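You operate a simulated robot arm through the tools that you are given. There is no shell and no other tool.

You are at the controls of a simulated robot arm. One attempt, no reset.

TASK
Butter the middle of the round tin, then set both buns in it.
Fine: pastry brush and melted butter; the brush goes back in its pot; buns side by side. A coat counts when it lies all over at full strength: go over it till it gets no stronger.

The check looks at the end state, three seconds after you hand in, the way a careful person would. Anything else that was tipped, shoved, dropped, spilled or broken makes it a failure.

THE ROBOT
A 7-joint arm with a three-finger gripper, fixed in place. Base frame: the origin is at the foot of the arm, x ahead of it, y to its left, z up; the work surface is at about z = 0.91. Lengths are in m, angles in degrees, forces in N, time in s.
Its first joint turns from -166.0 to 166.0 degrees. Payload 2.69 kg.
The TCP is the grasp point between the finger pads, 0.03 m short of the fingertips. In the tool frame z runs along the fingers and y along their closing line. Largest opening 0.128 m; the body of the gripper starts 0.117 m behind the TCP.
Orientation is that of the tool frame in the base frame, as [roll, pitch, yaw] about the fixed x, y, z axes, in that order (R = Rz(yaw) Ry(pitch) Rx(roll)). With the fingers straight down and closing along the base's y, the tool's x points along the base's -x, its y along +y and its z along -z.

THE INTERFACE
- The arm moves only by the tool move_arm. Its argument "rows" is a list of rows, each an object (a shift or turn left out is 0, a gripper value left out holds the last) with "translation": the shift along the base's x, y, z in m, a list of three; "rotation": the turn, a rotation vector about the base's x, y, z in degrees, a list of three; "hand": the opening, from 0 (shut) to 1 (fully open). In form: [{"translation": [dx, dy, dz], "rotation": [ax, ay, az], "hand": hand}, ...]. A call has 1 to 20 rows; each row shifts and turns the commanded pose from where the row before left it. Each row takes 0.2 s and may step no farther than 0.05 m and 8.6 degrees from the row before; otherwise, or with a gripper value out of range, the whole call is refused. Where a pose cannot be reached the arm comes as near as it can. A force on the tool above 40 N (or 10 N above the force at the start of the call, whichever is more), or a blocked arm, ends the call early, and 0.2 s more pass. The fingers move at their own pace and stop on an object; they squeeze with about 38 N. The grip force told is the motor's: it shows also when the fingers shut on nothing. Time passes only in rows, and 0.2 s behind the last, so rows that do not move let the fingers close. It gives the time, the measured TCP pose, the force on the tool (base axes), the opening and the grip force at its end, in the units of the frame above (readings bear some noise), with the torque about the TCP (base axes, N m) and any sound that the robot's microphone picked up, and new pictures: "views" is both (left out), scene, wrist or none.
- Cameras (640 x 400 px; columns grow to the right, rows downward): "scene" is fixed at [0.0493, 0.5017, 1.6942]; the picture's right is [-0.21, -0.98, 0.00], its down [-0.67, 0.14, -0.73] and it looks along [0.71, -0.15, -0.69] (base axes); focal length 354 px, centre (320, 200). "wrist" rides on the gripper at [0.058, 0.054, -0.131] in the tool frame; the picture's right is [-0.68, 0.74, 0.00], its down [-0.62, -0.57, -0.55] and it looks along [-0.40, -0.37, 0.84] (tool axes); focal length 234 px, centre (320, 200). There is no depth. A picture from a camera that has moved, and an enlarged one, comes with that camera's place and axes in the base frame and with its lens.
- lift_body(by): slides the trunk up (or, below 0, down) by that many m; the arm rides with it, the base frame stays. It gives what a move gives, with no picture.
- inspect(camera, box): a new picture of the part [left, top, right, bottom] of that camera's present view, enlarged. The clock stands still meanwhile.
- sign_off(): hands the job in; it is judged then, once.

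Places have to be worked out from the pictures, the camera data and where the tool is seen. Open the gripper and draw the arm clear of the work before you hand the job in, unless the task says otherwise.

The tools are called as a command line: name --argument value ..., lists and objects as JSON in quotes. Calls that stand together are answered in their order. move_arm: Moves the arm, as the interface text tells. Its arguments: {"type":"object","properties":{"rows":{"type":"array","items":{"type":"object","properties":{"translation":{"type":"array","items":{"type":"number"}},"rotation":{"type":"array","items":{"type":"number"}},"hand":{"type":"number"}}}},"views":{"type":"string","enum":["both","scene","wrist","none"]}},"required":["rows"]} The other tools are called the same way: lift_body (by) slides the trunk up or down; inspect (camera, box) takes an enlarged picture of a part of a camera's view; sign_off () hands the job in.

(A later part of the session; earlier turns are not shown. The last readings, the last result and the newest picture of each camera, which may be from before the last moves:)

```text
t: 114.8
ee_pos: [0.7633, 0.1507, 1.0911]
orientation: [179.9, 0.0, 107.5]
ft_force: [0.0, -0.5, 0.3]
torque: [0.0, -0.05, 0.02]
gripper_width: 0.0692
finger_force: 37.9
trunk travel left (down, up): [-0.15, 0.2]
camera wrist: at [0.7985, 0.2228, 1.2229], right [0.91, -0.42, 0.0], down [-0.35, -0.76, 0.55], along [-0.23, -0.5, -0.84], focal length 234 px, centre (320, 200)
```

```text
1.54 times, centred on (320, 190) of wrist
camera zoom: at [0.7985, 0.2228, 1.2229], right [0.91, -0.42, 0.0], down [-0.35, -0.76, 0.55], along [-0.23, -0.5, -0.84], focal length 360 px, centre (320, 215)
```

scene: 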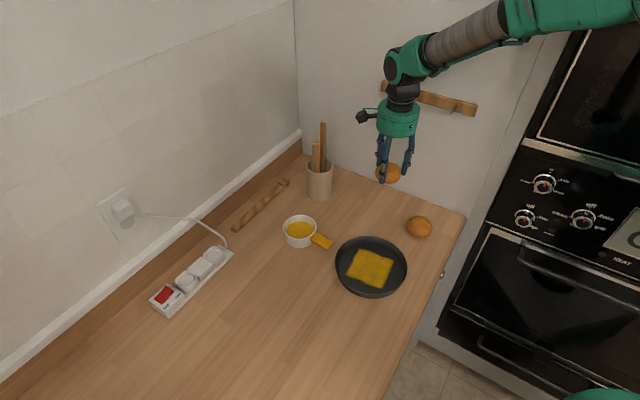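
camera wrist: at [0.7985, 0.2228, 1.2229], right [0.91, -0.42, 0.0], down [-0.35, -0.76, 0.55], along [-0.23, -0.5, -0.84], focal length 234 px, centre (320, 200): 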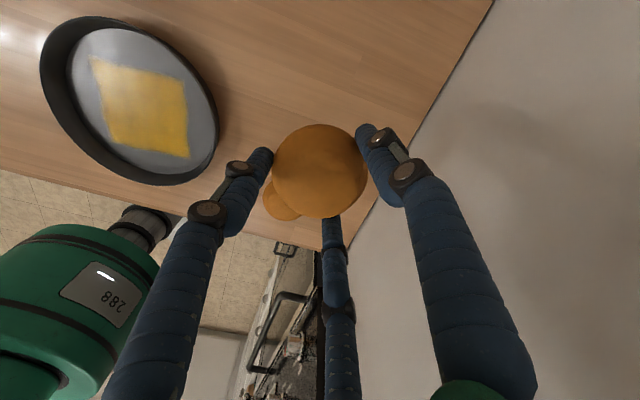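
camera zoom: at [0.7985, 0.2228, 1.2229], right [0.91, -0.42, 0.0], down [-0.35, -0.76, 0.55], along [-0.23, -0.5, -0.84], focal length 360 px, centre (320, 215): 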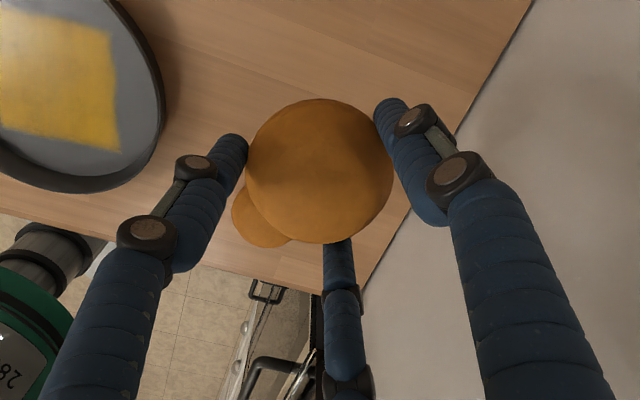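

The bun is held firmly and centred. I'll set it on the side of the tin away from the cup handle, with one finger pointing to the tin's middle; I carry it at height to above (0.604, 0.224) and re-measure the tin.

move_arm --rows '[{"translation": [-0.03, 0.0138, 0.01]}, {"translation": [-0.04, 0.0183, 0]}, {"translation": [-0.04, 0.0183, 0]}, {"translation": [-0.035, 0.016, 0]}, {"translation": [-0.0143, 0.0066, 0]}, {"translation": [0, 0, 0]}]' --views "both"

inspect --camera "wrist" --box '[160, 20, 440, 260]'

inspect --camera "scene" --box '[310, 150, 450, 310]'

```text
t: 116.2
ee_pos: [0.6022, 0.2216, 1.1017]
orientation: [179.9, -0.1, 107.4]
ft_force: [0.2, -0.7, -0.6]
torque: [-0.03, -0.06, -0.01]
gripper_width: 0.0691
finger_force: 38.6
trunk travel left (down, up): [-0.15, 0.2]
camera wrist: at [0.6372, 0.2939, 1.2335], right [0.91, -0.42, 0.0], down [-0.35, -0.76, 0.55], along [-0.23, -0.5, -0.84], focal length 234 px, centre (320, 200)
```

scene: 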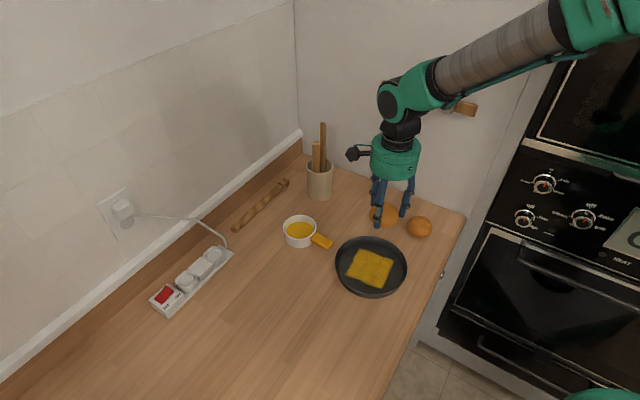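
wrist: 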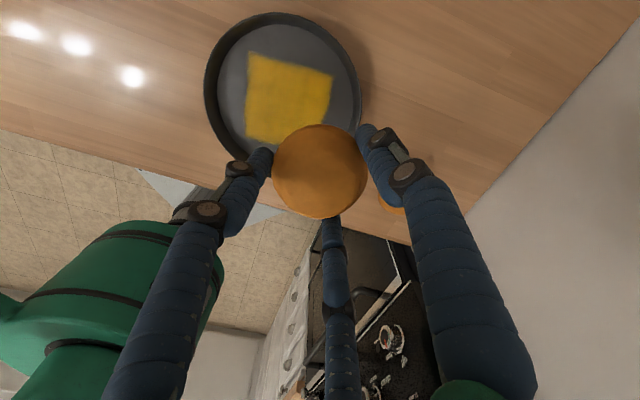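

```text
1.67 times, centred on (300, 140) of wrist
camera zoom: at [0.6372, 0.2939, 1.2335], right [0.91, -0.42, 0.0], down [-0.35, -0.76, 0.55], along [-0.23, -0.5, -0.84], focal length 390 px, centre (353, 300)
```

zoom: 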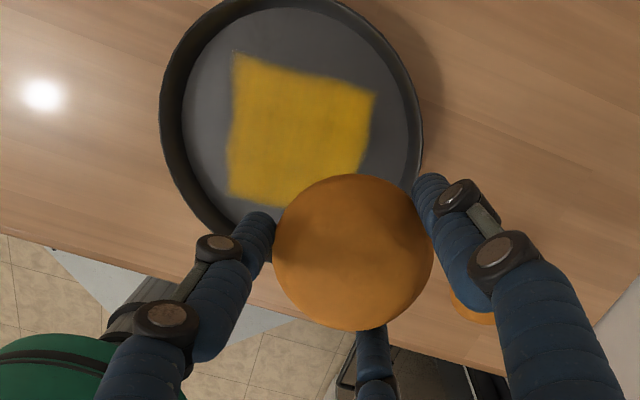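

```text
2.50 times, centred on (380, 230) of scene
camera zoom: at [0.0493, 0.5017, 1.6942], right [-0.21, -0.98, 0.0], down [-0.67, 0.14, -0.73], along [0.71, -0.15, -0.69], focal length 884 px, centre (170, 125)
```

zoom: 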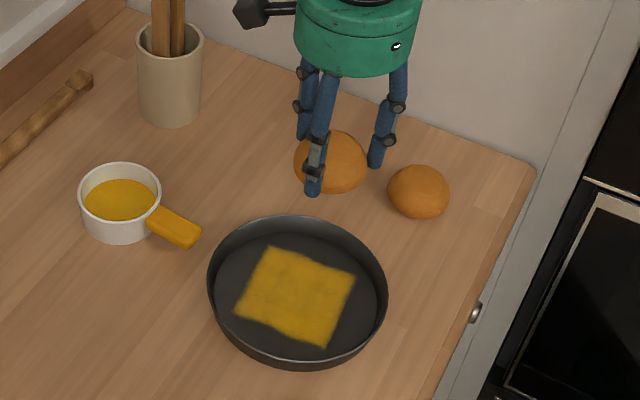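

The tin's centre re-measures as (0.570, 0.253); my bun position is 0.044 m from it toward (+x,-y), as planned. I lower to just above the rim and check clearances.

move_arm --rows '[{"translation": [0.0005, 0.0015, -0.03]}, {"translation": [0, 0, -0.04]}, {"translation": [0, 0, -0.03]}, {"translation": [0, 0, -0.01]}, {"translation": [0, 0, 0]}]' --views "both"

inspect --camera "scene" --box '[320, 190, 440, 310]'

inspect --camera "wrist" --box '[160, 20, 440, 260]'

```text
t: 117.4
ee_pos: [0.6054, 0.225, 0.9932]
orientation: [-179.9, 0.0, 107.5]
ft_force: [0.1, 0.2, -0.9]
torque: [0.0, -0.01, 0.0]
gripper_width: 0.0688
finger_force: 38.1
trunk travel left (down, up): [-0.15, 0.2]
camera wrist: at [0.6393, 0.2964, 1.1253], right [0.91, -0.42, 0.0], down [-0.35, -0.76, 0.55], along [-0.23, -0.5, -0.84], focal length 234 px, centre (320, 200)
```

scene: 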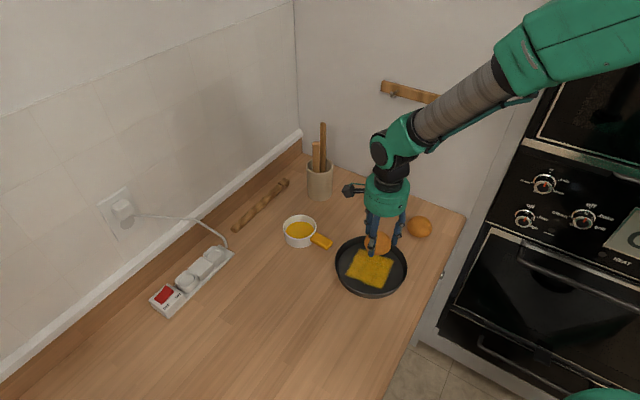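
wrist: 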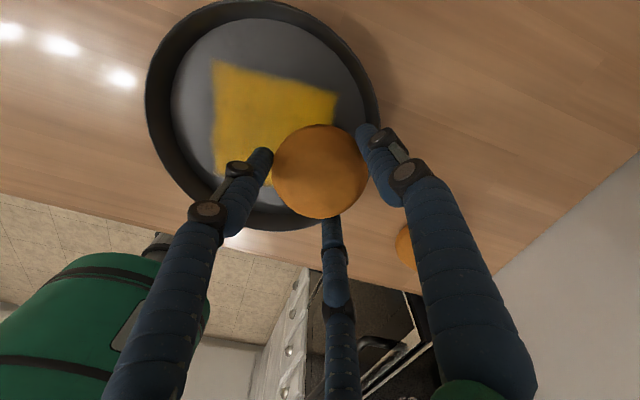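

```text
3.33 times, centred on (380, 250) of scene
camera zoom: at [0.0493, 0.5017, 1.6942], right [-0.21, -0.98, 0.0], down [-0.67, 0.14, -0.73], along [0.71, -0.15, -0.69], focal length 1178 px, centre (120, 33)
```

zoom: 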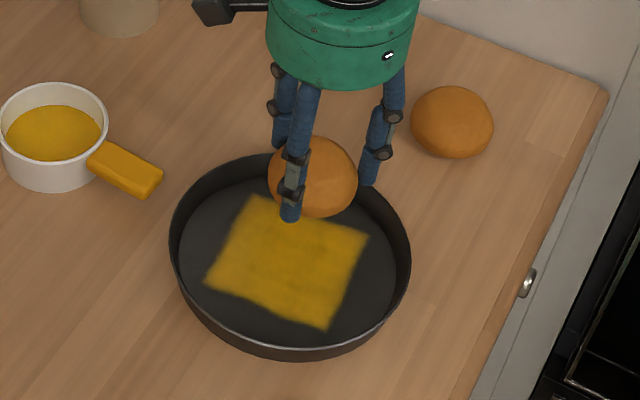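

```text
1.67 times, centred on (300, 140) of wrist
camera zoom: at [0.6393, 0.2964, 1.1253], right [0.91, -0.42, 0.0], down [-0.35, -0.76, 0.55], along [-0.23, -0.5, -0.84], focal length 390 px, centre (353, 300)
```

zoom: 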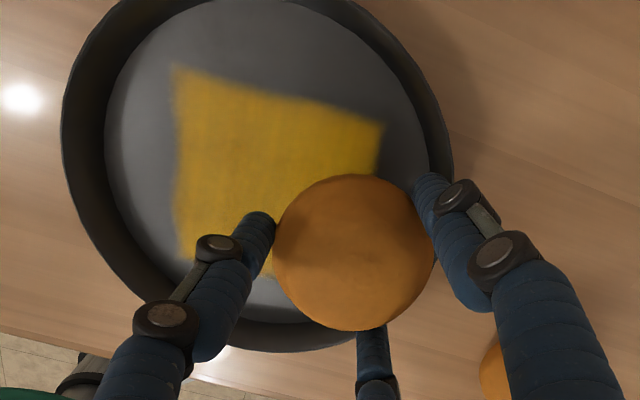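

The bun and fingers are inside the rim outline. I nudge 3 mm inward and lower toward the floor, then feel for contact.

move_arm --rows '[{"translation": [-0.003, 0, -0.005]}, {"translation": [0, 0, -0.01]}, {"translation": [0, 0, -0.01]}, {"translation": [0, 0, -0.005]}, {"translation": [0, 0, 0]}]' --views "both"

inspect --camera "scene" --box '[320, 190, 440, 310]'

inspect --camera "wrist" --box '[160, 20, 440, 260]'

```text
t: 118.6
ee_pos: [0.6012, 0.2247, 0.963]
orientation: [-180.0, 0.0, 107.5]
ft_force: [-0.2, -0.8, -1.4]
torque: [0.01, 0.01, 0.0]
gripper_width: 0.0689
finger_force: 37.5
trunk travel left (down, up): [-0.15, 0.2]
camera wrist: at [0.636, 0.2964, 1.0943], right [0.91, -0.42, 0.0], down [-0.35, -0.76, 0.55], along [-0.23, -0.5, -0.84], focal length 234 px, centre (320, 200)
```

scene: 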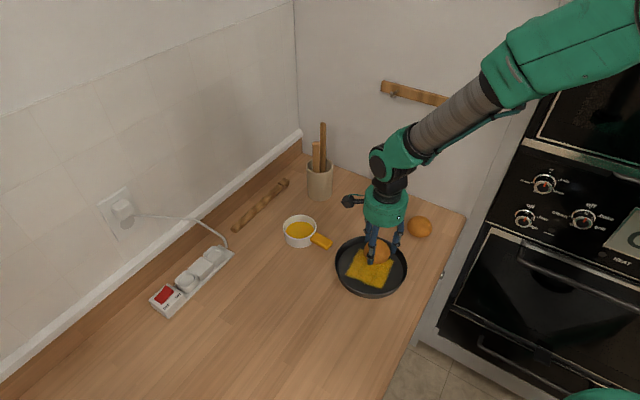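
wrist: 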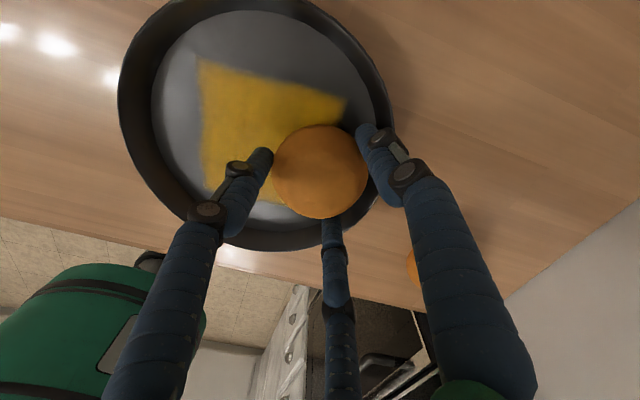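

```text
3.33 times, centred on (380, 250) of scene
camera zoom: at [0.0493, 0.5017, 1.6942], right [-0.21, -0.98, 0.0], down [-0.67, 0.14, -0.73], along [0.71, -0.15, -0.69], focal length 1178 px, centre (120, 33)
```

zoom: 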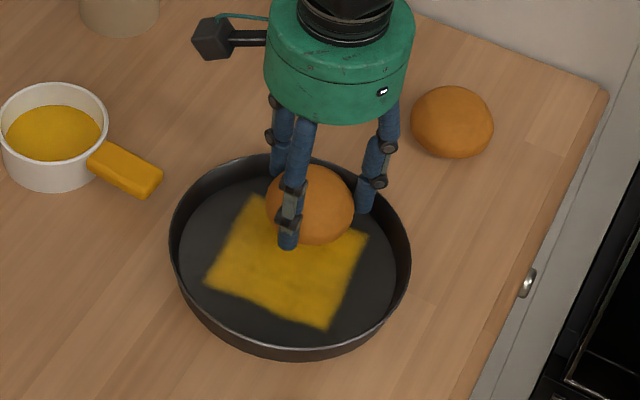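

```text
1.67 times, centred on (300, 140) of wrist
camera zoom: at [0.636, 0.2964, 1.0943], right [0.91, -0.42, 0.0], down [-0.35, -0.76, 0.55], along [-0.23, -0.5, -0.84], focal length 390 px, centre (353, 300)
```

zoom: 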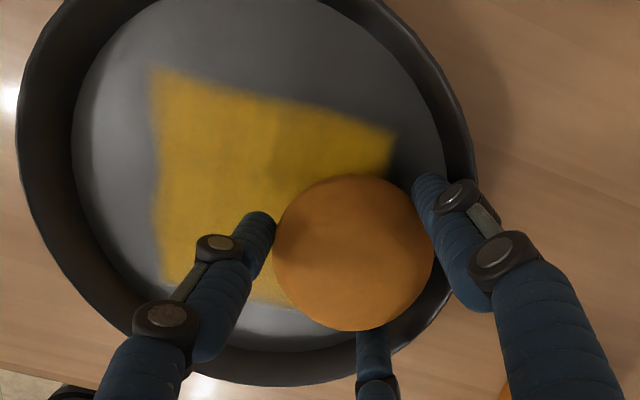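

Inside the tin with clear fingers. I lower 2 mm at a time until the bun touches.

move_arm --rows '[{"translation": [0, 0, -0.002]}, {"translation": [0, 0, -0.002]}, {"translation": [0, 0, 0]}]' --views "none"

```text
t: 119.4
ee_pos: [0.6017, 0.2248, 0.9582]
orientation: [-180.0, -0.1, 107.5]
ft_force: [0.0, -0.5, -0.3]
torque: [-0.01, -0.04, 0.02]
gripper_width: 0.0688
finger_force: 38.3
trunk travel left (down, up): [-0.15, 0.2]
```

No load yet; 1 mm steps on.

move_arm --rows '[{"translation": [0, 0, -0.0015]}, {"translation": [0, 0, 0]}]' --views "none"

```text
t: 120.0
ee_pos: [0.6015, 0.2239, 0.9583]
orientation: [180.0, -0.1, 107.5]
ft_force: [-1.7, -0.1, 2.9]
torque: [-0.02, 0.0, 0.02]
gripper_width: 0.0691
finger_force: 38.0
trunk travel left (down, up): [-0.15, 0.2]
```

The bun rests on the floor (3 N). I open just a little and look before lifting away.

move_arm --rows '[{"hand": 0.56}, {"hand": 0.6}, {"hand": 0.63}, {"hand": 0.63}]' --views "both"

inspect --camera "scene" --box '[320, 190, 440, 310]'

inspect --camera "wrist" --box '[160, 20, 440, 260]'

```text
t: 121.0
ee_pos: [0.602, 0.2224, 0.9567]
orientation: [180.0, -0.1, 107.5]
ft_force: [-1.8, 0.2, -0.2]
torque: [0.03, 0.05, -0.02]
gripper_width: 0.0796
finger_force: 0.0
trunk travel left (down, up): [-0.15, 0.2]
camera wrist: at [0.636, 0.2959, 1.0886], right [0.91, -0.42, 0.0], down [-0.35, -0.76, 0.55], along [-0.23, -0.5, -0.84], focal length 234 px, centre (320, 200)
```

scene: 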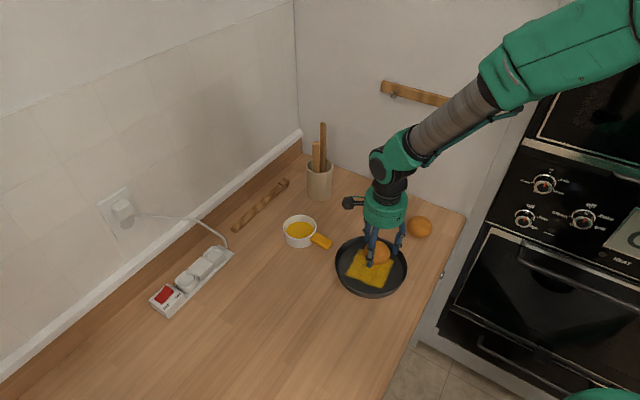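
wrist: 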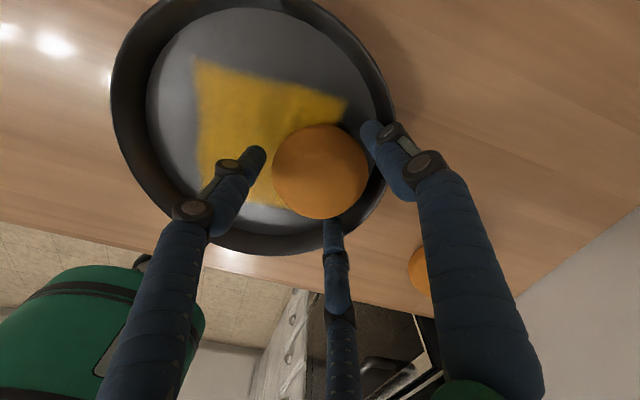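

```text
3.33 times, centred on (380, 250) of scene
camera zoom: at [0.0493, 0.5017, 1.6942], right [-0.21, -0.98, 0.0], down [-0.67, 0.14, -0.73], along [0.71, -0.15, -0.69], focal length 1178 px, centre (120, 33)
```

zoom: 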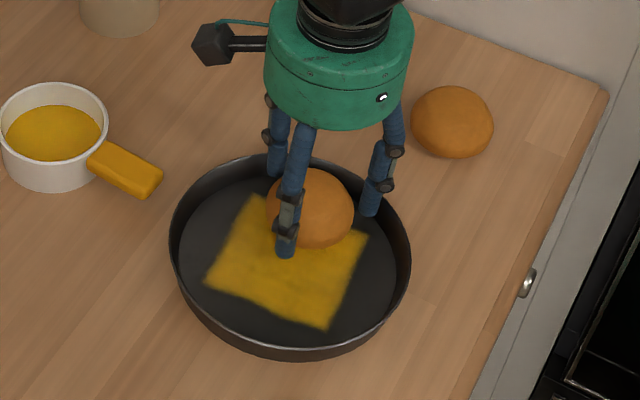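

```text
1.67 times, centred on (300, 140) of wrist
camera zoom: at [0.636, 0.2959, 1.0886], right [0.91, -0.42, 0.0], down [-0.35, -0.76, 0.55], along [-0.23, -0.5, -0.84], focal length 390 px, centre (353, 300)
```

zoom: 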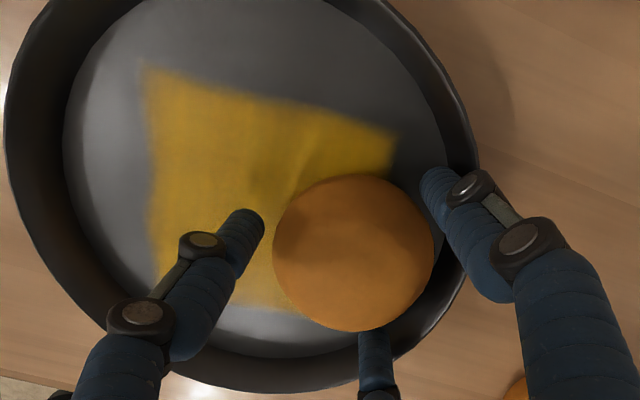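

Released; the bun stays put. I lift straight up, clear of the rim.

move_arm --rows '[{"translation": [0, 0, 0.01]}, {"translation": [0, 0, 0.02]}, {"translation": [0, 0, 0.03]}, {"translation": [0, 0, 0.04]}, {"translation": [0, 0, 0.045], "hand": 1}, {"translation": [0, 0, 0.045], "hand": 1}, {"translation": [0, 0, 0]}]' --views "both"

inspect --camera "scene" --box '[320, 190, 440, 310]'

inspect --camera "wrist" --box '[200, 20, 440, 260]'

```text
t: 122.6
ee_pos: [0.6021, 0.224, 1.1448]
orientation: [-180.0, 0.0, 107.5]
ft_force: [-0.1, -0.1, 0.3]
torque: [0.03, -0.07, 0.03]
gripper_width: 0.1279
finger_force: 0.0
trunk travel left (down, up): [-0.15, 0.2]
camera wrist: at [0.6357, 0.2955, 1.2778], right [0.91, -0.42, 0.0], down [-0.35, -0.76, 0.55], along [-0.23, -0.5, -0.84], focal length 234 px, centre (320, 200)
```

scene: 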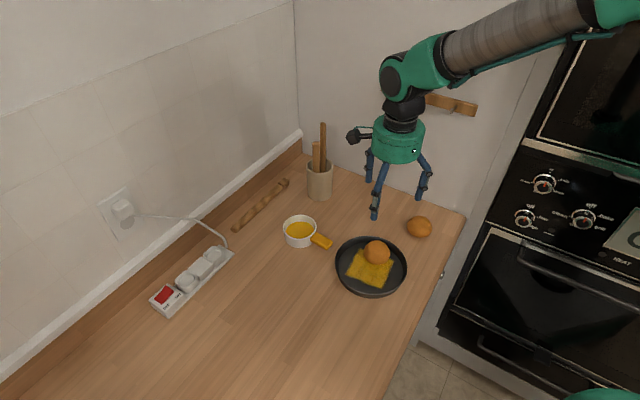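
wrist: 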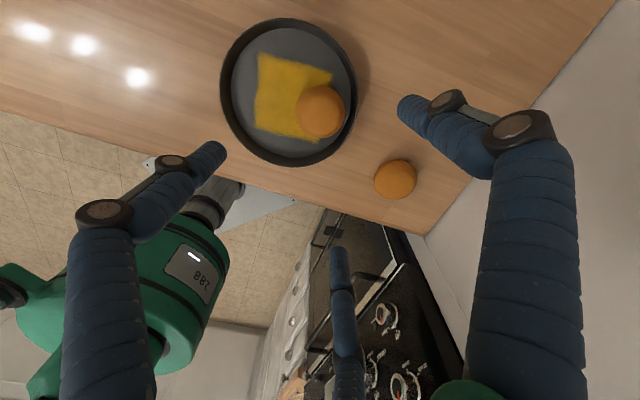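

```text
3.33 times, centred on (380, 250) of scene
camera zoom: at [0.0493, 0.5017, 1.6942], right [-0.21, -0.98, 0.0], down [-0.67, 0.14, -0.73], along [0.71, -0.15, -0.69], focal length 1178 px, centre (120, 33)
```

zoom: 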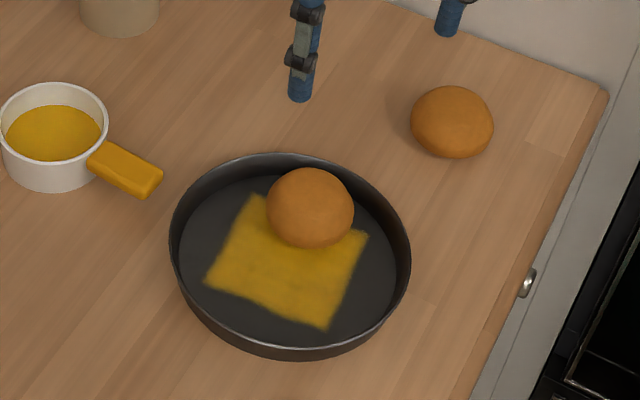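

```text
1.67 times, centred on (320, 140) of wrist
camera zoom: at [0.6357, 0.2955, 1.2778], right [0.91, -0.42, 0.0], down [-0.35, -0.76, 0.55], along [-0.23, -0.5, -0.84], focal length 390 px, centre (320, 300)
```

zoom: 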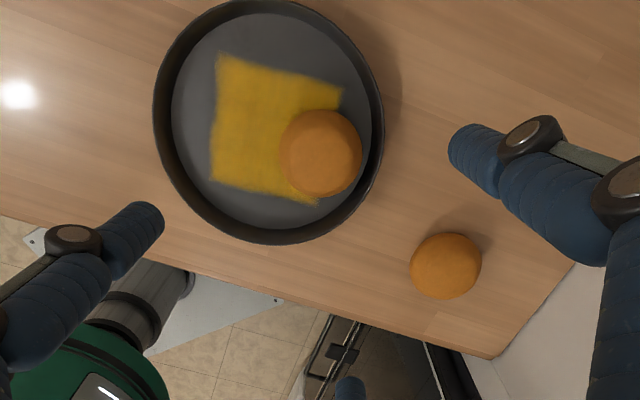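

Bun A sits well at (0.603, 0.225); the tin's centre is (0.569, 0.2525) and has not moved. Now to bun B at about (0.6745, 0.0735), turning the hand -26.3° so that on placing no finger will point at the wall or at bun A.

move_arm --rows '[{"translation": [0.0182, -0.0377, 0], "rotation": [0, 0, -6.6]}, {"translation": [0.0182, -0.0377, 0], "rotation": [0, 0, -6.6]}, {"translation": [0.0182, -0.0377, 0], "rotation": [0, 0, -6.6]}, {"translation": [0.0178, -0.0377, 0], "rotation": [0, 0, -6.5]}, {"translation": [0, 0, 0]}]' --views "both"

inspect --camera "wrist" --box '[200, 20, 440, 260]'

```text
t: 123.8
ee_pos: [0.6746, 0.0713, 1.1487]
orientation: [180.0, 0.0, 81.1]
ft_force: [-0.1, 1.2, -0.9]
torque: [0.07, 0.01, 0.0]
gripper_width: 0.1283
finger_force: 0.0
trunk travel left (down, up): [-0.15, 0.2]
camera wrist: at [0.7375, 0.1207, 1.2802], right [0.62, -0.78, 0.0], down [-0.65, -0.52, 0.55], along [-0.43, -0.34, -0.84], focal length 234 px, centre (320, 200)
```

scene: 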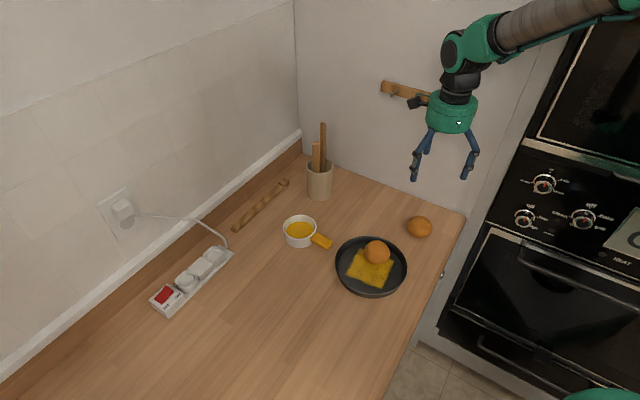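
wrist: 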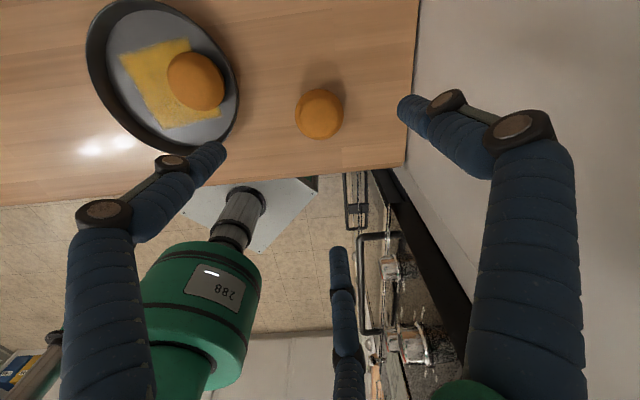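

```text
1.67 times, centred on (320, 140) of wrist
camera zoom: at [0.7375, 0.1207, 1.2802], right [0.62, -0.78, 0.0], down [-0.65, -0.52, 0.55], along [-0.43, -0.34, -0.84], focal length 390 px, centre (320, 300)
```

zoom: 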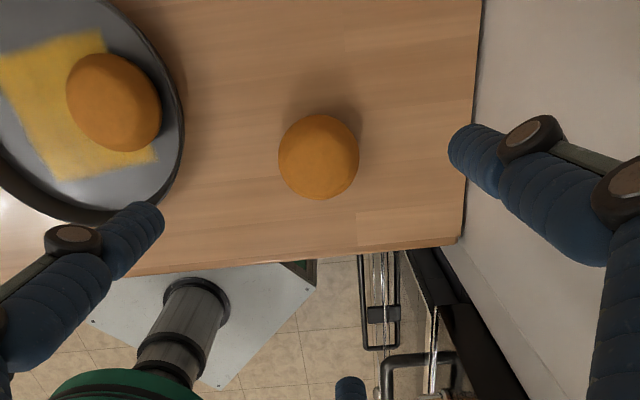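

Bun B is within 2 mm of the tool axis. I descend around it to the same grasp height and check.

move_arm --rows '[{"translation": [-0.0015, -0.001, -0.03]}, {"translation": [0, 0, -0.04]}, {"translation": [0, 0, -0.04]}, {"translation": [0, 0, -0.04]}, {"translation": [0, 0, -0.025]}, {"translation": [0, 0, -0.0135]}, {"translation": [0, 0, -0.006]}, {"translation": [0, 0, 0]}]' --views "both"

inspect --camera "wrist" --box '[180, 60, 460, 320]'

inspect --camera "scene" --box '[360, 150, 480, 270]'

```text
t: 125.6
ee_pos: [0.6717, 0.0719, 0.9521]
orientation: [179.9, 0.0, 81.2]
ft_force: [-0.1, 0.3, 0.3]
torque: [-0.02, -0.02, 0.03]
gripper_width: 0.1282
finger_force: 0.1
trunk travel left (down, up): [-0.15, 0.2]
camera wrist: at [0.7351, 0.1214, 1.084], right [0.62, -0.78, 0.0], down [-0.65, -0.52, 0.55], along [-0.43, -0.34, -0.84], focal length 234 px, centre (320, 200)
```

scene: 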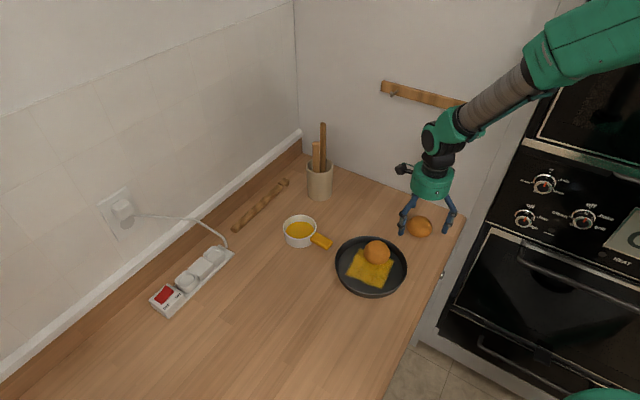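
wrist: 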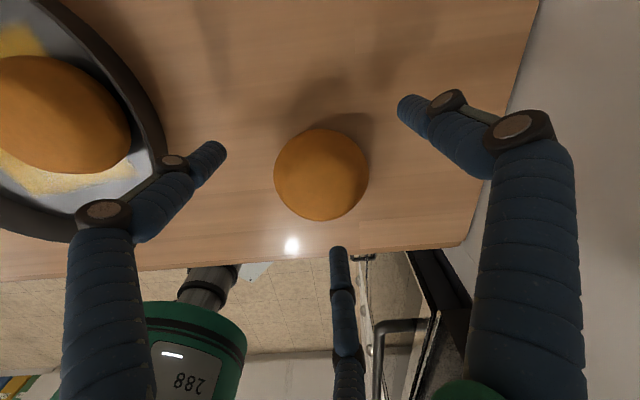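

```text
1.54 times, centred on (320, 190) of wrist
camera zoom: at [0.7351, 0.1214, 1.084], right [0.62, -0.78, 0.0], down [-0.65, -0.52, 0.55], along [-0.43, -0.34, -0.84], focal length 360 px, centre (320, 215)
```

zoom: 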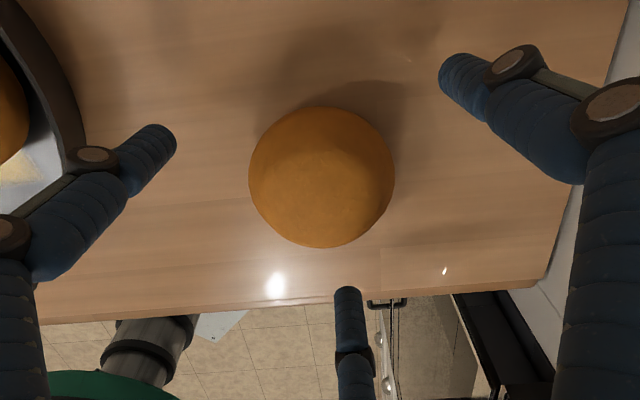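

```text
3.33 times, centred on (420, 210) of scene
camera zoom: at [0.0493, 0.5017, 1.6942], right [-0.21, -0.98, 0.0], down [-0.67, 0.14, -0.73], along [0.71, -0.15, -0.69], focal length 1178 px, centre (-13, 167)
```

zoom: 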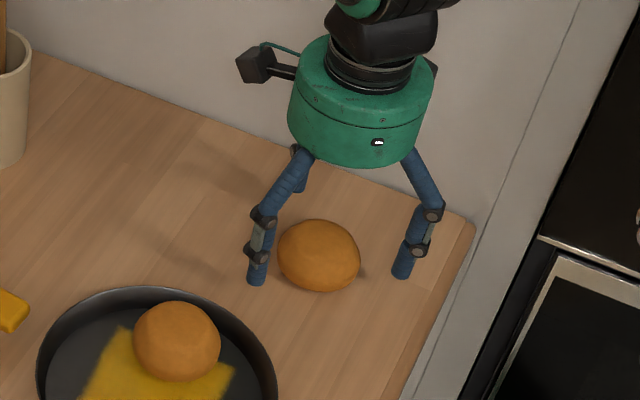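

Well centred. I close on bun B.

move_arm --rows '[{"hand": 0.8}, {"hand": 0.65}, {"hand": 0.5}, {"hand": 0.42}, {"hand": 0.42}, {"hand": 0.42}, {"translation": [0, 0, 0.01]}, {"translation": [0, 0, 0.02]}, {"translation": [0, 0, 0.03]}, {"translation": [0, 0, 0.04]}, {"translation": [0, 0, 0.04]}, {"translation": [0, 0, 0]}]' --views "both"

inspect --camera "wrist" --box '[180, 60, 460, 320]'

inspect --camera "scene" --box '[340, 130, 480, 300]'

```text
t: 128.2
ee_pos: [0.6707, 0.073, 1.0934]
orientation: [-180.0, 0.1, 81.2]
ft_force: [-0.1, -0.3, 0.4]
torque: [0.01, 0.0, 0.03]
gripper_width: 0.069
finger_force: 37.9
trunk travel left (down, up): [-0.15, 0.2]
camera wrist: at [0.7334, 0.1221, 1.2243], right [0.62, -0.78, 0.0], down [-0.65, -0.52, 0.55], along [-0.43, -0.34, -0.84], focal length 234 px, centre (320, 200)
```

scene: 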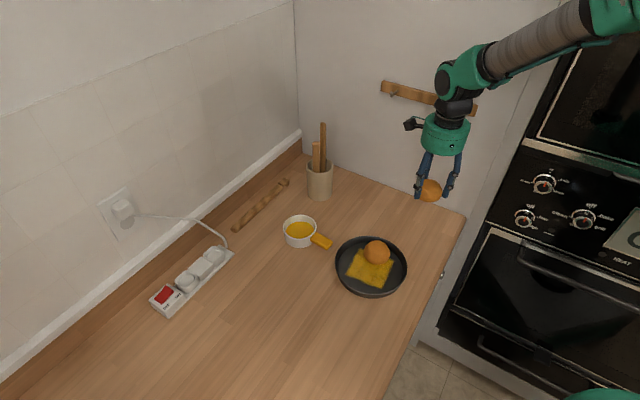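
wrist: 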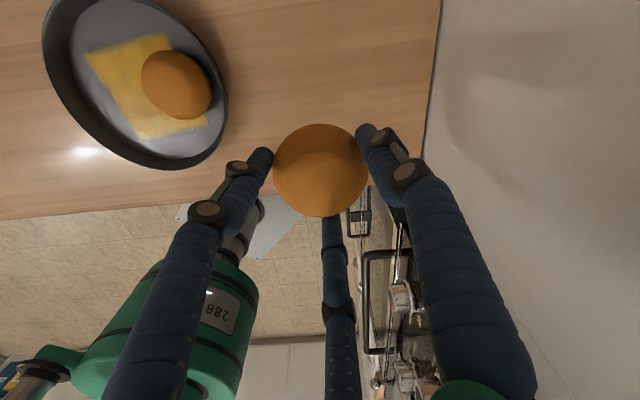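

```text
1.54 times, centred on (320, 190) of wrist
camera zoom: at [0.7334, 0.1221, 1.2243], right [0.62, -0.78, 0.0], down [-0.65, -0.52, 0.55], along [-0.43, -0.34, -0.84], focal length 360 px, centre (320, 215)
```

zoom: 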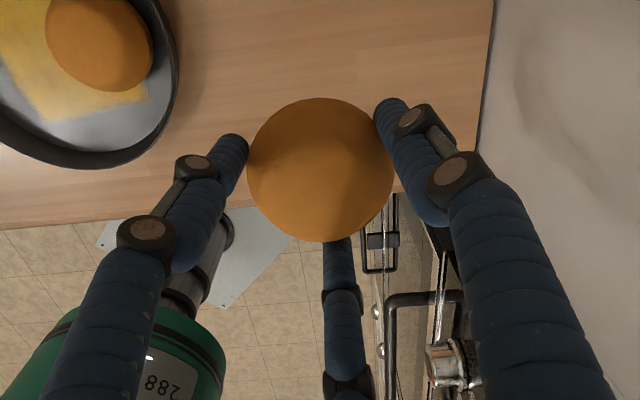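

```text
2.35 times, centred on (410, 215) of scene
camera zoom: at [0.0493, 0.5017, 1.6942], right [-0.21, -0.98, 0.0], down [-0.67, 0.14, -0.73], along [0.71, -0.15, -0.69], focal length 832 px, centre (108, 165)
```

zoom: 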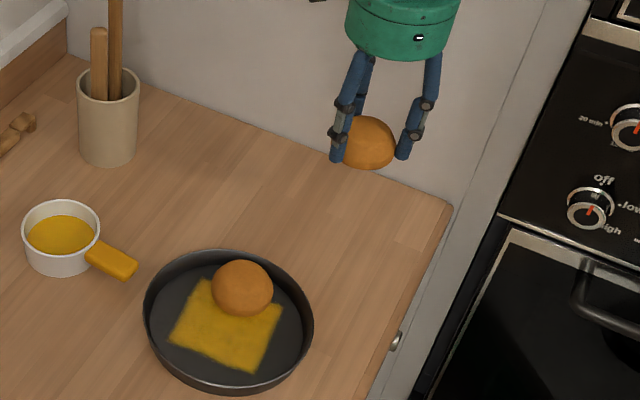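

Held firmly. I carry it at height over to the free side of the tin, above (0.541, 0.275), and check from there.

move_arm --rows '[{"translation": [-0.0216, 0.0337, 0.01]}, {"translation": [-0.0216, 0.0337, 0]}, {"translation": [-0.0216, 0.0337, 0]}, {"translation": [-0.0216, 0.0337, 0]}, {"translation": [-0.0216, 0.0337, 0]}, {"translation": [-0.0215, 0.0336, 0]}, {"translation": [0, 0, 0]}]' --views "both"

inspect --camera "wrist" --box '[160, 20, 460, 260]'

inspect --camera "scene" --box '[310, 170, 450, 310]'

```text
t: 129.8
ee_pos: [0.5443, 0.2765, 1.1032]
orientation: [-179.9, -0.1, 81.2]
ft_force: [-0.6, 0.6, -0.5]
torque: [-0.06, -0.02, 0.04]
gripper_width: 0.0693
finger_force: 38.2
trunk travel left (down, up): [-0.15, 0.2]
camera wrist: at [0.6066, 0.3257, 1.2343], right [0.62, -0.78, 0.0], down [-0.65, -0.52, 0.55], along [-0.43, -0.34, -0.84], focal length 234 px, centre (320, 200)
```

scene: 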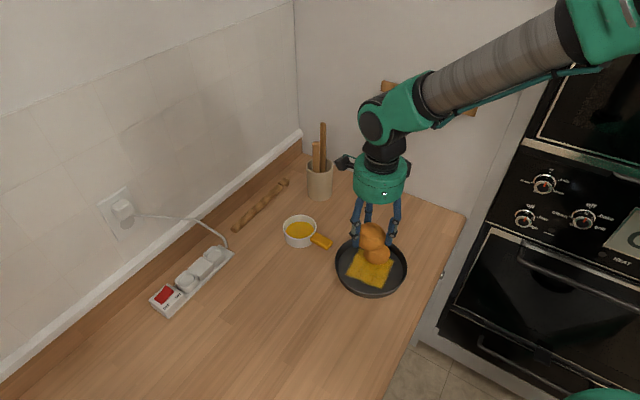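
wrist: 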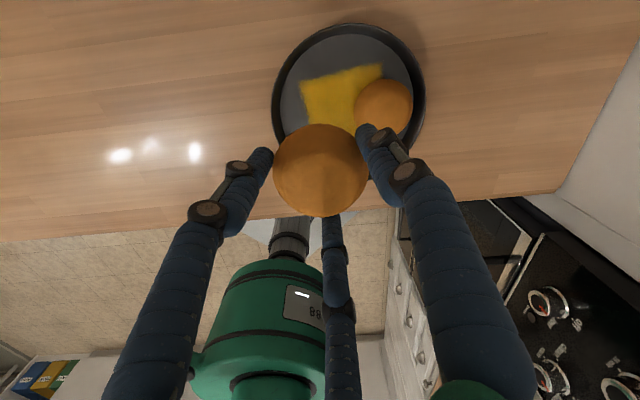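

```text
1.67 times, centred on (310, 140) of wrist
camera zoom: at [0.6066, 0.3257, 1.2343], right [0.62, -0.78, 0.0], down [-0.65, -0.52, 0.55], along [-0.43, -0.34, -0.84], focal length 390 px, centre (337, 300)
```

zoom: 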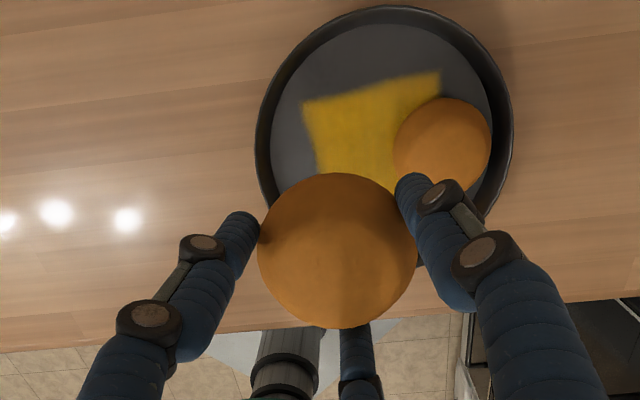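

```text
2.86 times, centred on (380, 240) of scene
camera zoom: at [0.0493, 0.5017, 1.6942], right [-0.21, -0.98, 0.0], down [-0.67, 0.14, -0.73], along [0.71, -0.15, -0.69], focal length 1010 px, centre (149, 86)
```

zoom: 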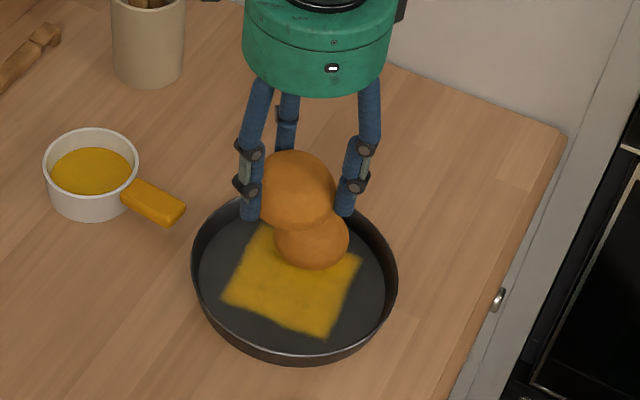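

Relative to the tin in this view the bun hangs 0.038 m from its centre, a little too close to the wall for one finger. I shift (-0.0027, -0.0043) and lower to just above the rim to check clearances to wall and bun A.

move_arm --rows '[{"translation": [-0.0027, -0.0043, -0.03]}, {"translation": [0, 0, -0.04]}, {"translation": [0, 0, -0.025]}, {"translation": [0, 0, -0.008]}, {"translation": [0, 0, 0]}]' --views "both"

inspect --camera "wrist" --box '[160, 20, 460, 260]'

inspect --camera "scene" --box '[310, 190, 430, 310]'

```text
t: 131.0
ee_pos: [0.5404, 0.2692, 0.9978]
orientation: [-179.9, -0.1, 81.2]
ft_force: [-0.4, -0.5, -0.9]
torque: [-0.04, -0.03, 0.02]
gripper_width: 0.0695
finger_force: 37.9
trunk travel left (down, up): [-0.15, 0.2]
camera wrist: at [0.6034, 0.3189, 1.1295], right [0.62, -0.78, 0.0], down [-0.65, -0.52, 0.55], along [-0.43, -0.34, -0.84], focal length 234 px, centre (320, 200)
```

scene: 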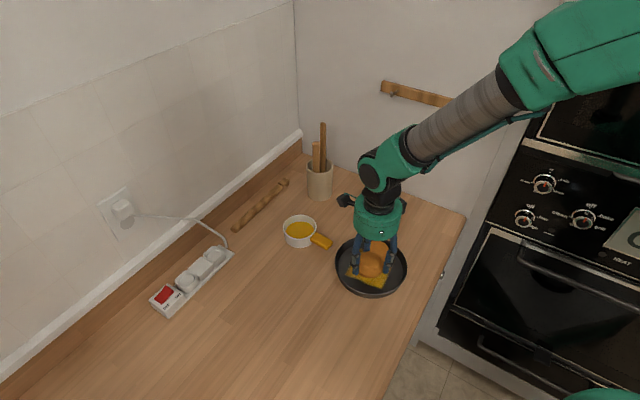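
wrist: 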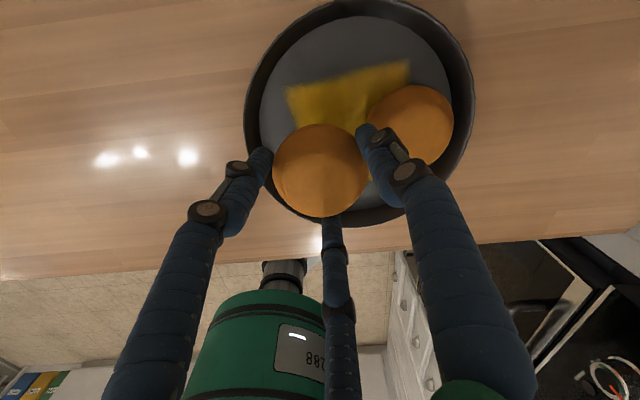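

```text
1.67 times, centred on (310, 140) of wrist
camera zoom: at [0.6034, 0.3189, 1.1295], right [0.62, -0.78, 0.0], down [-0.65, -0.52, 0.55], along [-0.43, -0.34, -0.84], focal length 390 px, centre (337, 300)
```

zoom: 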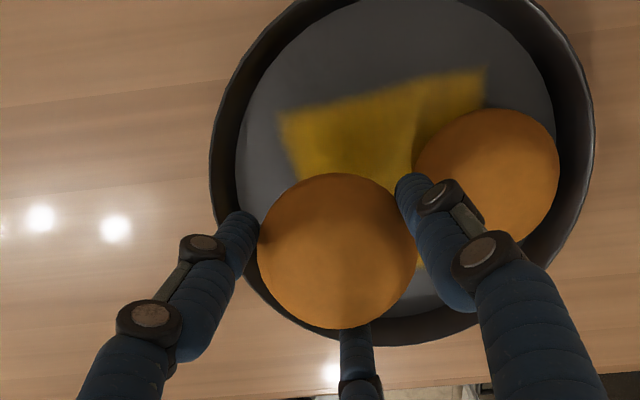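

```text
3.33 times, centred on (370, 250) of scene
camera zoom: at [0.0493, 0.5017, 1.6942], right [-0.21, -0.98, 0.0], down [-0.67, 0.14, -0.73], along [0.71, -0.15, -0.69], focal length 1178 px, centre (153, 33)
```

zoom: 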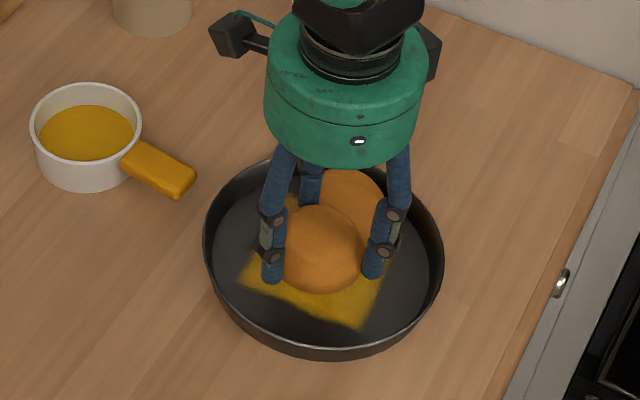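

The hand sits a bit too close to bun A (about 3 mm for the inner finger). I shift 6 mm in +y at this height, which balances wall and bun clearances, and re-check.

move_arm --rows '[{"translation": [0, 0.003, 0]}, {"translation": [0, 0.003, 0]}, {"translation": [0, 0, 0]}, {"translation": [0, 0, 0]}]' --views "both"

inspect --camera "wrist" --box '[160, 20, 460, 260]'

inspect --camera "scene" --box '[310, 190, 430, 310]'

```text
t: 132.0
ee_pos: [0.5404, 0.2761, 0.9993]
orientation: [180.0, 0.0, 81.2]
ft_force: [0.2, -0.3, -0.8]
torque: [0.0, 0.0, 0.01]
gripper_width: 0.0692
finger_force: 38.2
trunk travel left (down, up): [-0.15, 0.2]
camera wrist: at [0.6033, 0.3251, 1.13], right [0.62, -0.78, 0.0], down [-0.65, -0.52, 0.55], along [-0.43, -0.34, -0.84], focal length 234 px, centre (320, 200)
```

scene: 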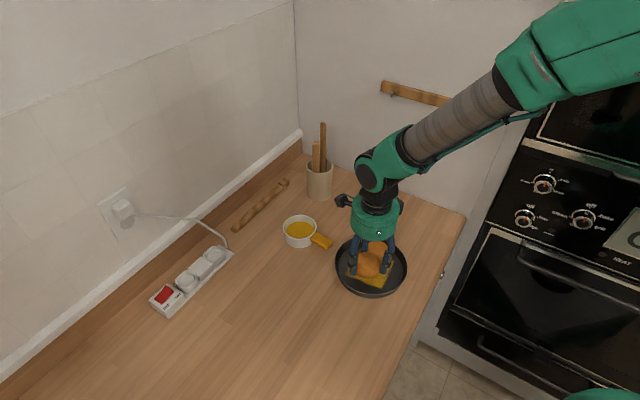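
wrist: 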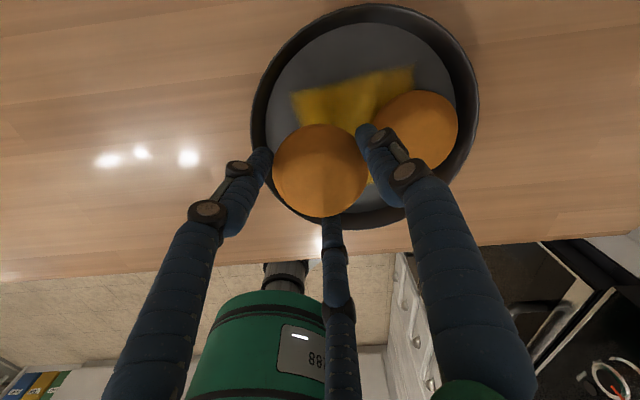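

```text
1.67 times, centred on (310, 140) of wrist
camera zoom: at [0.6033, 0.3251, 1.13], right [0.62, -0.78, 0.0], down [-0.65, -0.52, 0.55], along [-0.43, -0.34, -0.84], focal length 390 px, centre (337, 300)
```

zoom: 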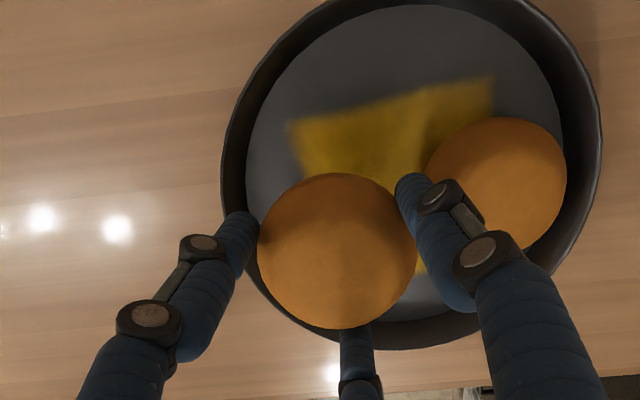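

```text
3.33 times, centred on (370, 250) of scene
camera zoom: at [0.0493, 0.5017, 1.6942], right [-0.21, -0.98, 0.0], down [-0.67, 0.14, -0.73], along [0.71, -0.15, -0.69], focal length 1178 px, centre (153, 33)
```

zoom: 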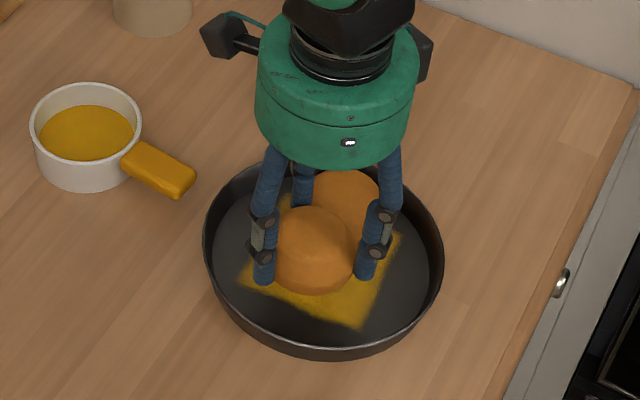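

Now both clearances look good (≈8 mm to bun A, ≈5 mm to the wall). I nudge 2 mm inward and lower into the tin, stopping short of the floor.

move_arm --rows '[{"translation": [0.001, -0.002, -0.004]}, {"translation": [0, 0, -0.01]}, {"translation": [0, 0, -0.01]}, {"translation": [0, 0, -0.008]}, {"translation": [0, 0, -0.004]}, {"translation": [0, 0, 0]}]' --views "both"

inspect --camera "wrist" --box '[160, 20, 460, 260]'

inspect --camera "scene" --box '[310, 190, 430, 310]'

```text
t: 133.4
ee_pos: [0.5415, 0.274, 0.9632]
orientation: [180.0, 0.0, 81.2]
ft_force: [-0.5, 0.1, -0.8]
torque: [0.02, 0.03, 0.01]
gripper_width: 0.0693
finger_force: 37.9
trunk travel left (down, up): [-0.15, 0.2]
camera wrist: at [0.6049, 0.3237, 1.0947], right [0.62, -0.78, 0.0], down [-0.65, -0.52, 0.55], along [-0.43, -0.34, -0.84], focal length 234 px, centre (320, 200)
```

scene: 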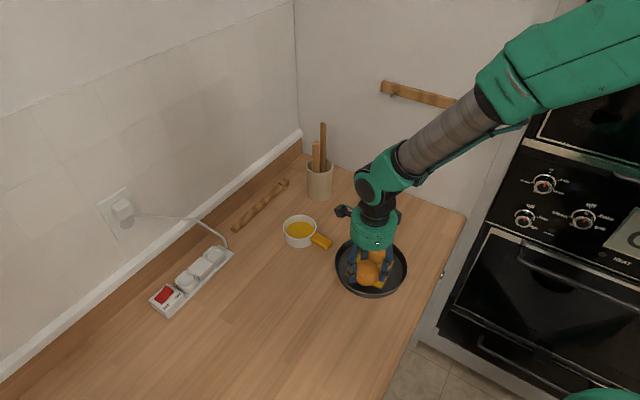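
wrist: 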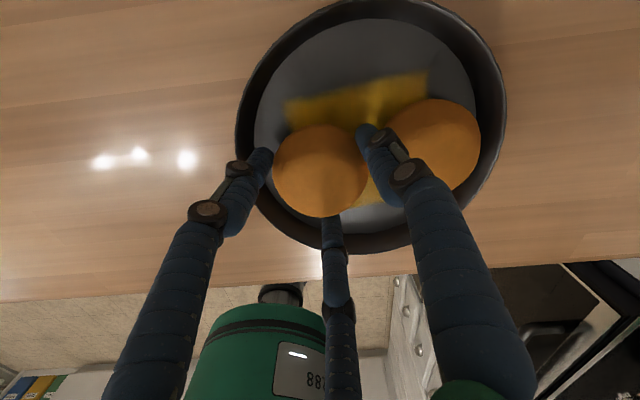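

```text
1.67 times, centred on (310, 140) of wrist
camera zoom: at [0.6049, 0.3237, 1.0947], right [0.62, -0.78, 0.0], down [-0.65, -0.52, 0.55], along [-0.43, -0.34, -0.84], focal length 390 px, centre (337, 300)
```

zoom: 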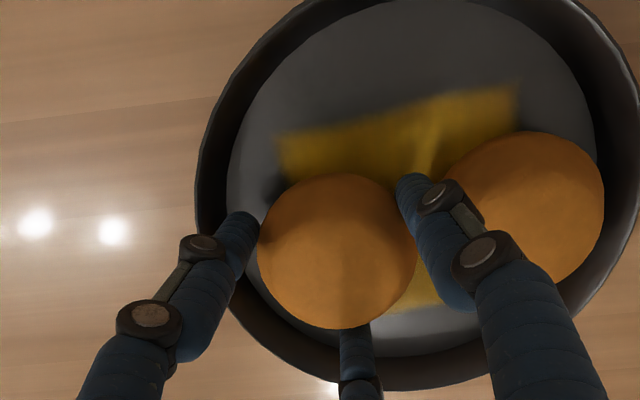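

```text
3.33 times, centred on (370, 250) of scene
camera zoom: at [0.0493, 0.5017, 1.6942], right [-0.21, -0.98, 0.0], down [-0.67, 0.14, -0.73], along [0.71, -0.15, -0.69], focal length 1178 px, centre (153, 33)
```

zoom: 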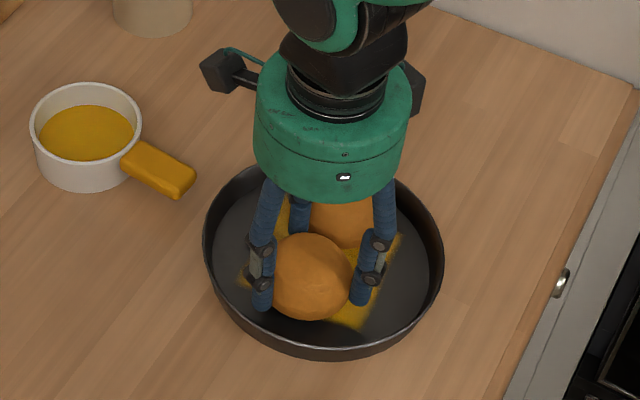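

Everything is clear: no contact forces, fingers free of wall and bun A. I lower in small steps to the floor.

move_arm --rows '[{"translation": [0, 0, -0.002]}, {"translation": [0, 0, -0.002]}, {"translation": [0, 0, 0]}]' --views "none"

```text
t: 134.2
ee_pos: [0.5422, 0.2739, 0.9595]
orientation: [180.0, 0.0, 81.2]
ft_force: [-0.2, 0.3, -1.1]
torque: [0.0, 0.0, 0.0]
gripper_width: 0.069
finger_force: 37.7
trunk travel left (down, up): [-0.15, 0.2]
```

No load yet; a little further.

move_arm --rows '[{"translation": [0, 0, -0.0015]}, {"translation": [0, 0, -0.001]}, {"translation": [0, 0, 0]}]' --views "none"

```text
t: 135.0
ee_pos: [0.5407, 0.2736, 0.9596]
orientation: [179.9, -0.1, 81.3]
ft_force: [1.7, -4.3, 21.1]
torque: [-0.11, 0.08, -0.03]
gripper_width: 0.0692
finger_force: 38.1
trunk travel left (down, up): [-0.15, 0.2]
```

Contact, a bit hard (21 N). I ease up 1.5 mm and then open a little.

move_arm --rows '[{"translation": [0, 0, 0.0015]}, {"translation": [0, 0, 0]}]' --views "none"

```text
t: 135.6
ee_pos: [0.541, 0.2737, 0.9588]
orientation: [179.9, 0.0, 81.1]
ft_force: [5.3, -1.3, 12.0]
torque: [-0.01, -0.19, 0.03]
gripper_width: 0.0688
finger_force: 37.9
trunk travel left (down, up): [-0.15, 0.2]
```

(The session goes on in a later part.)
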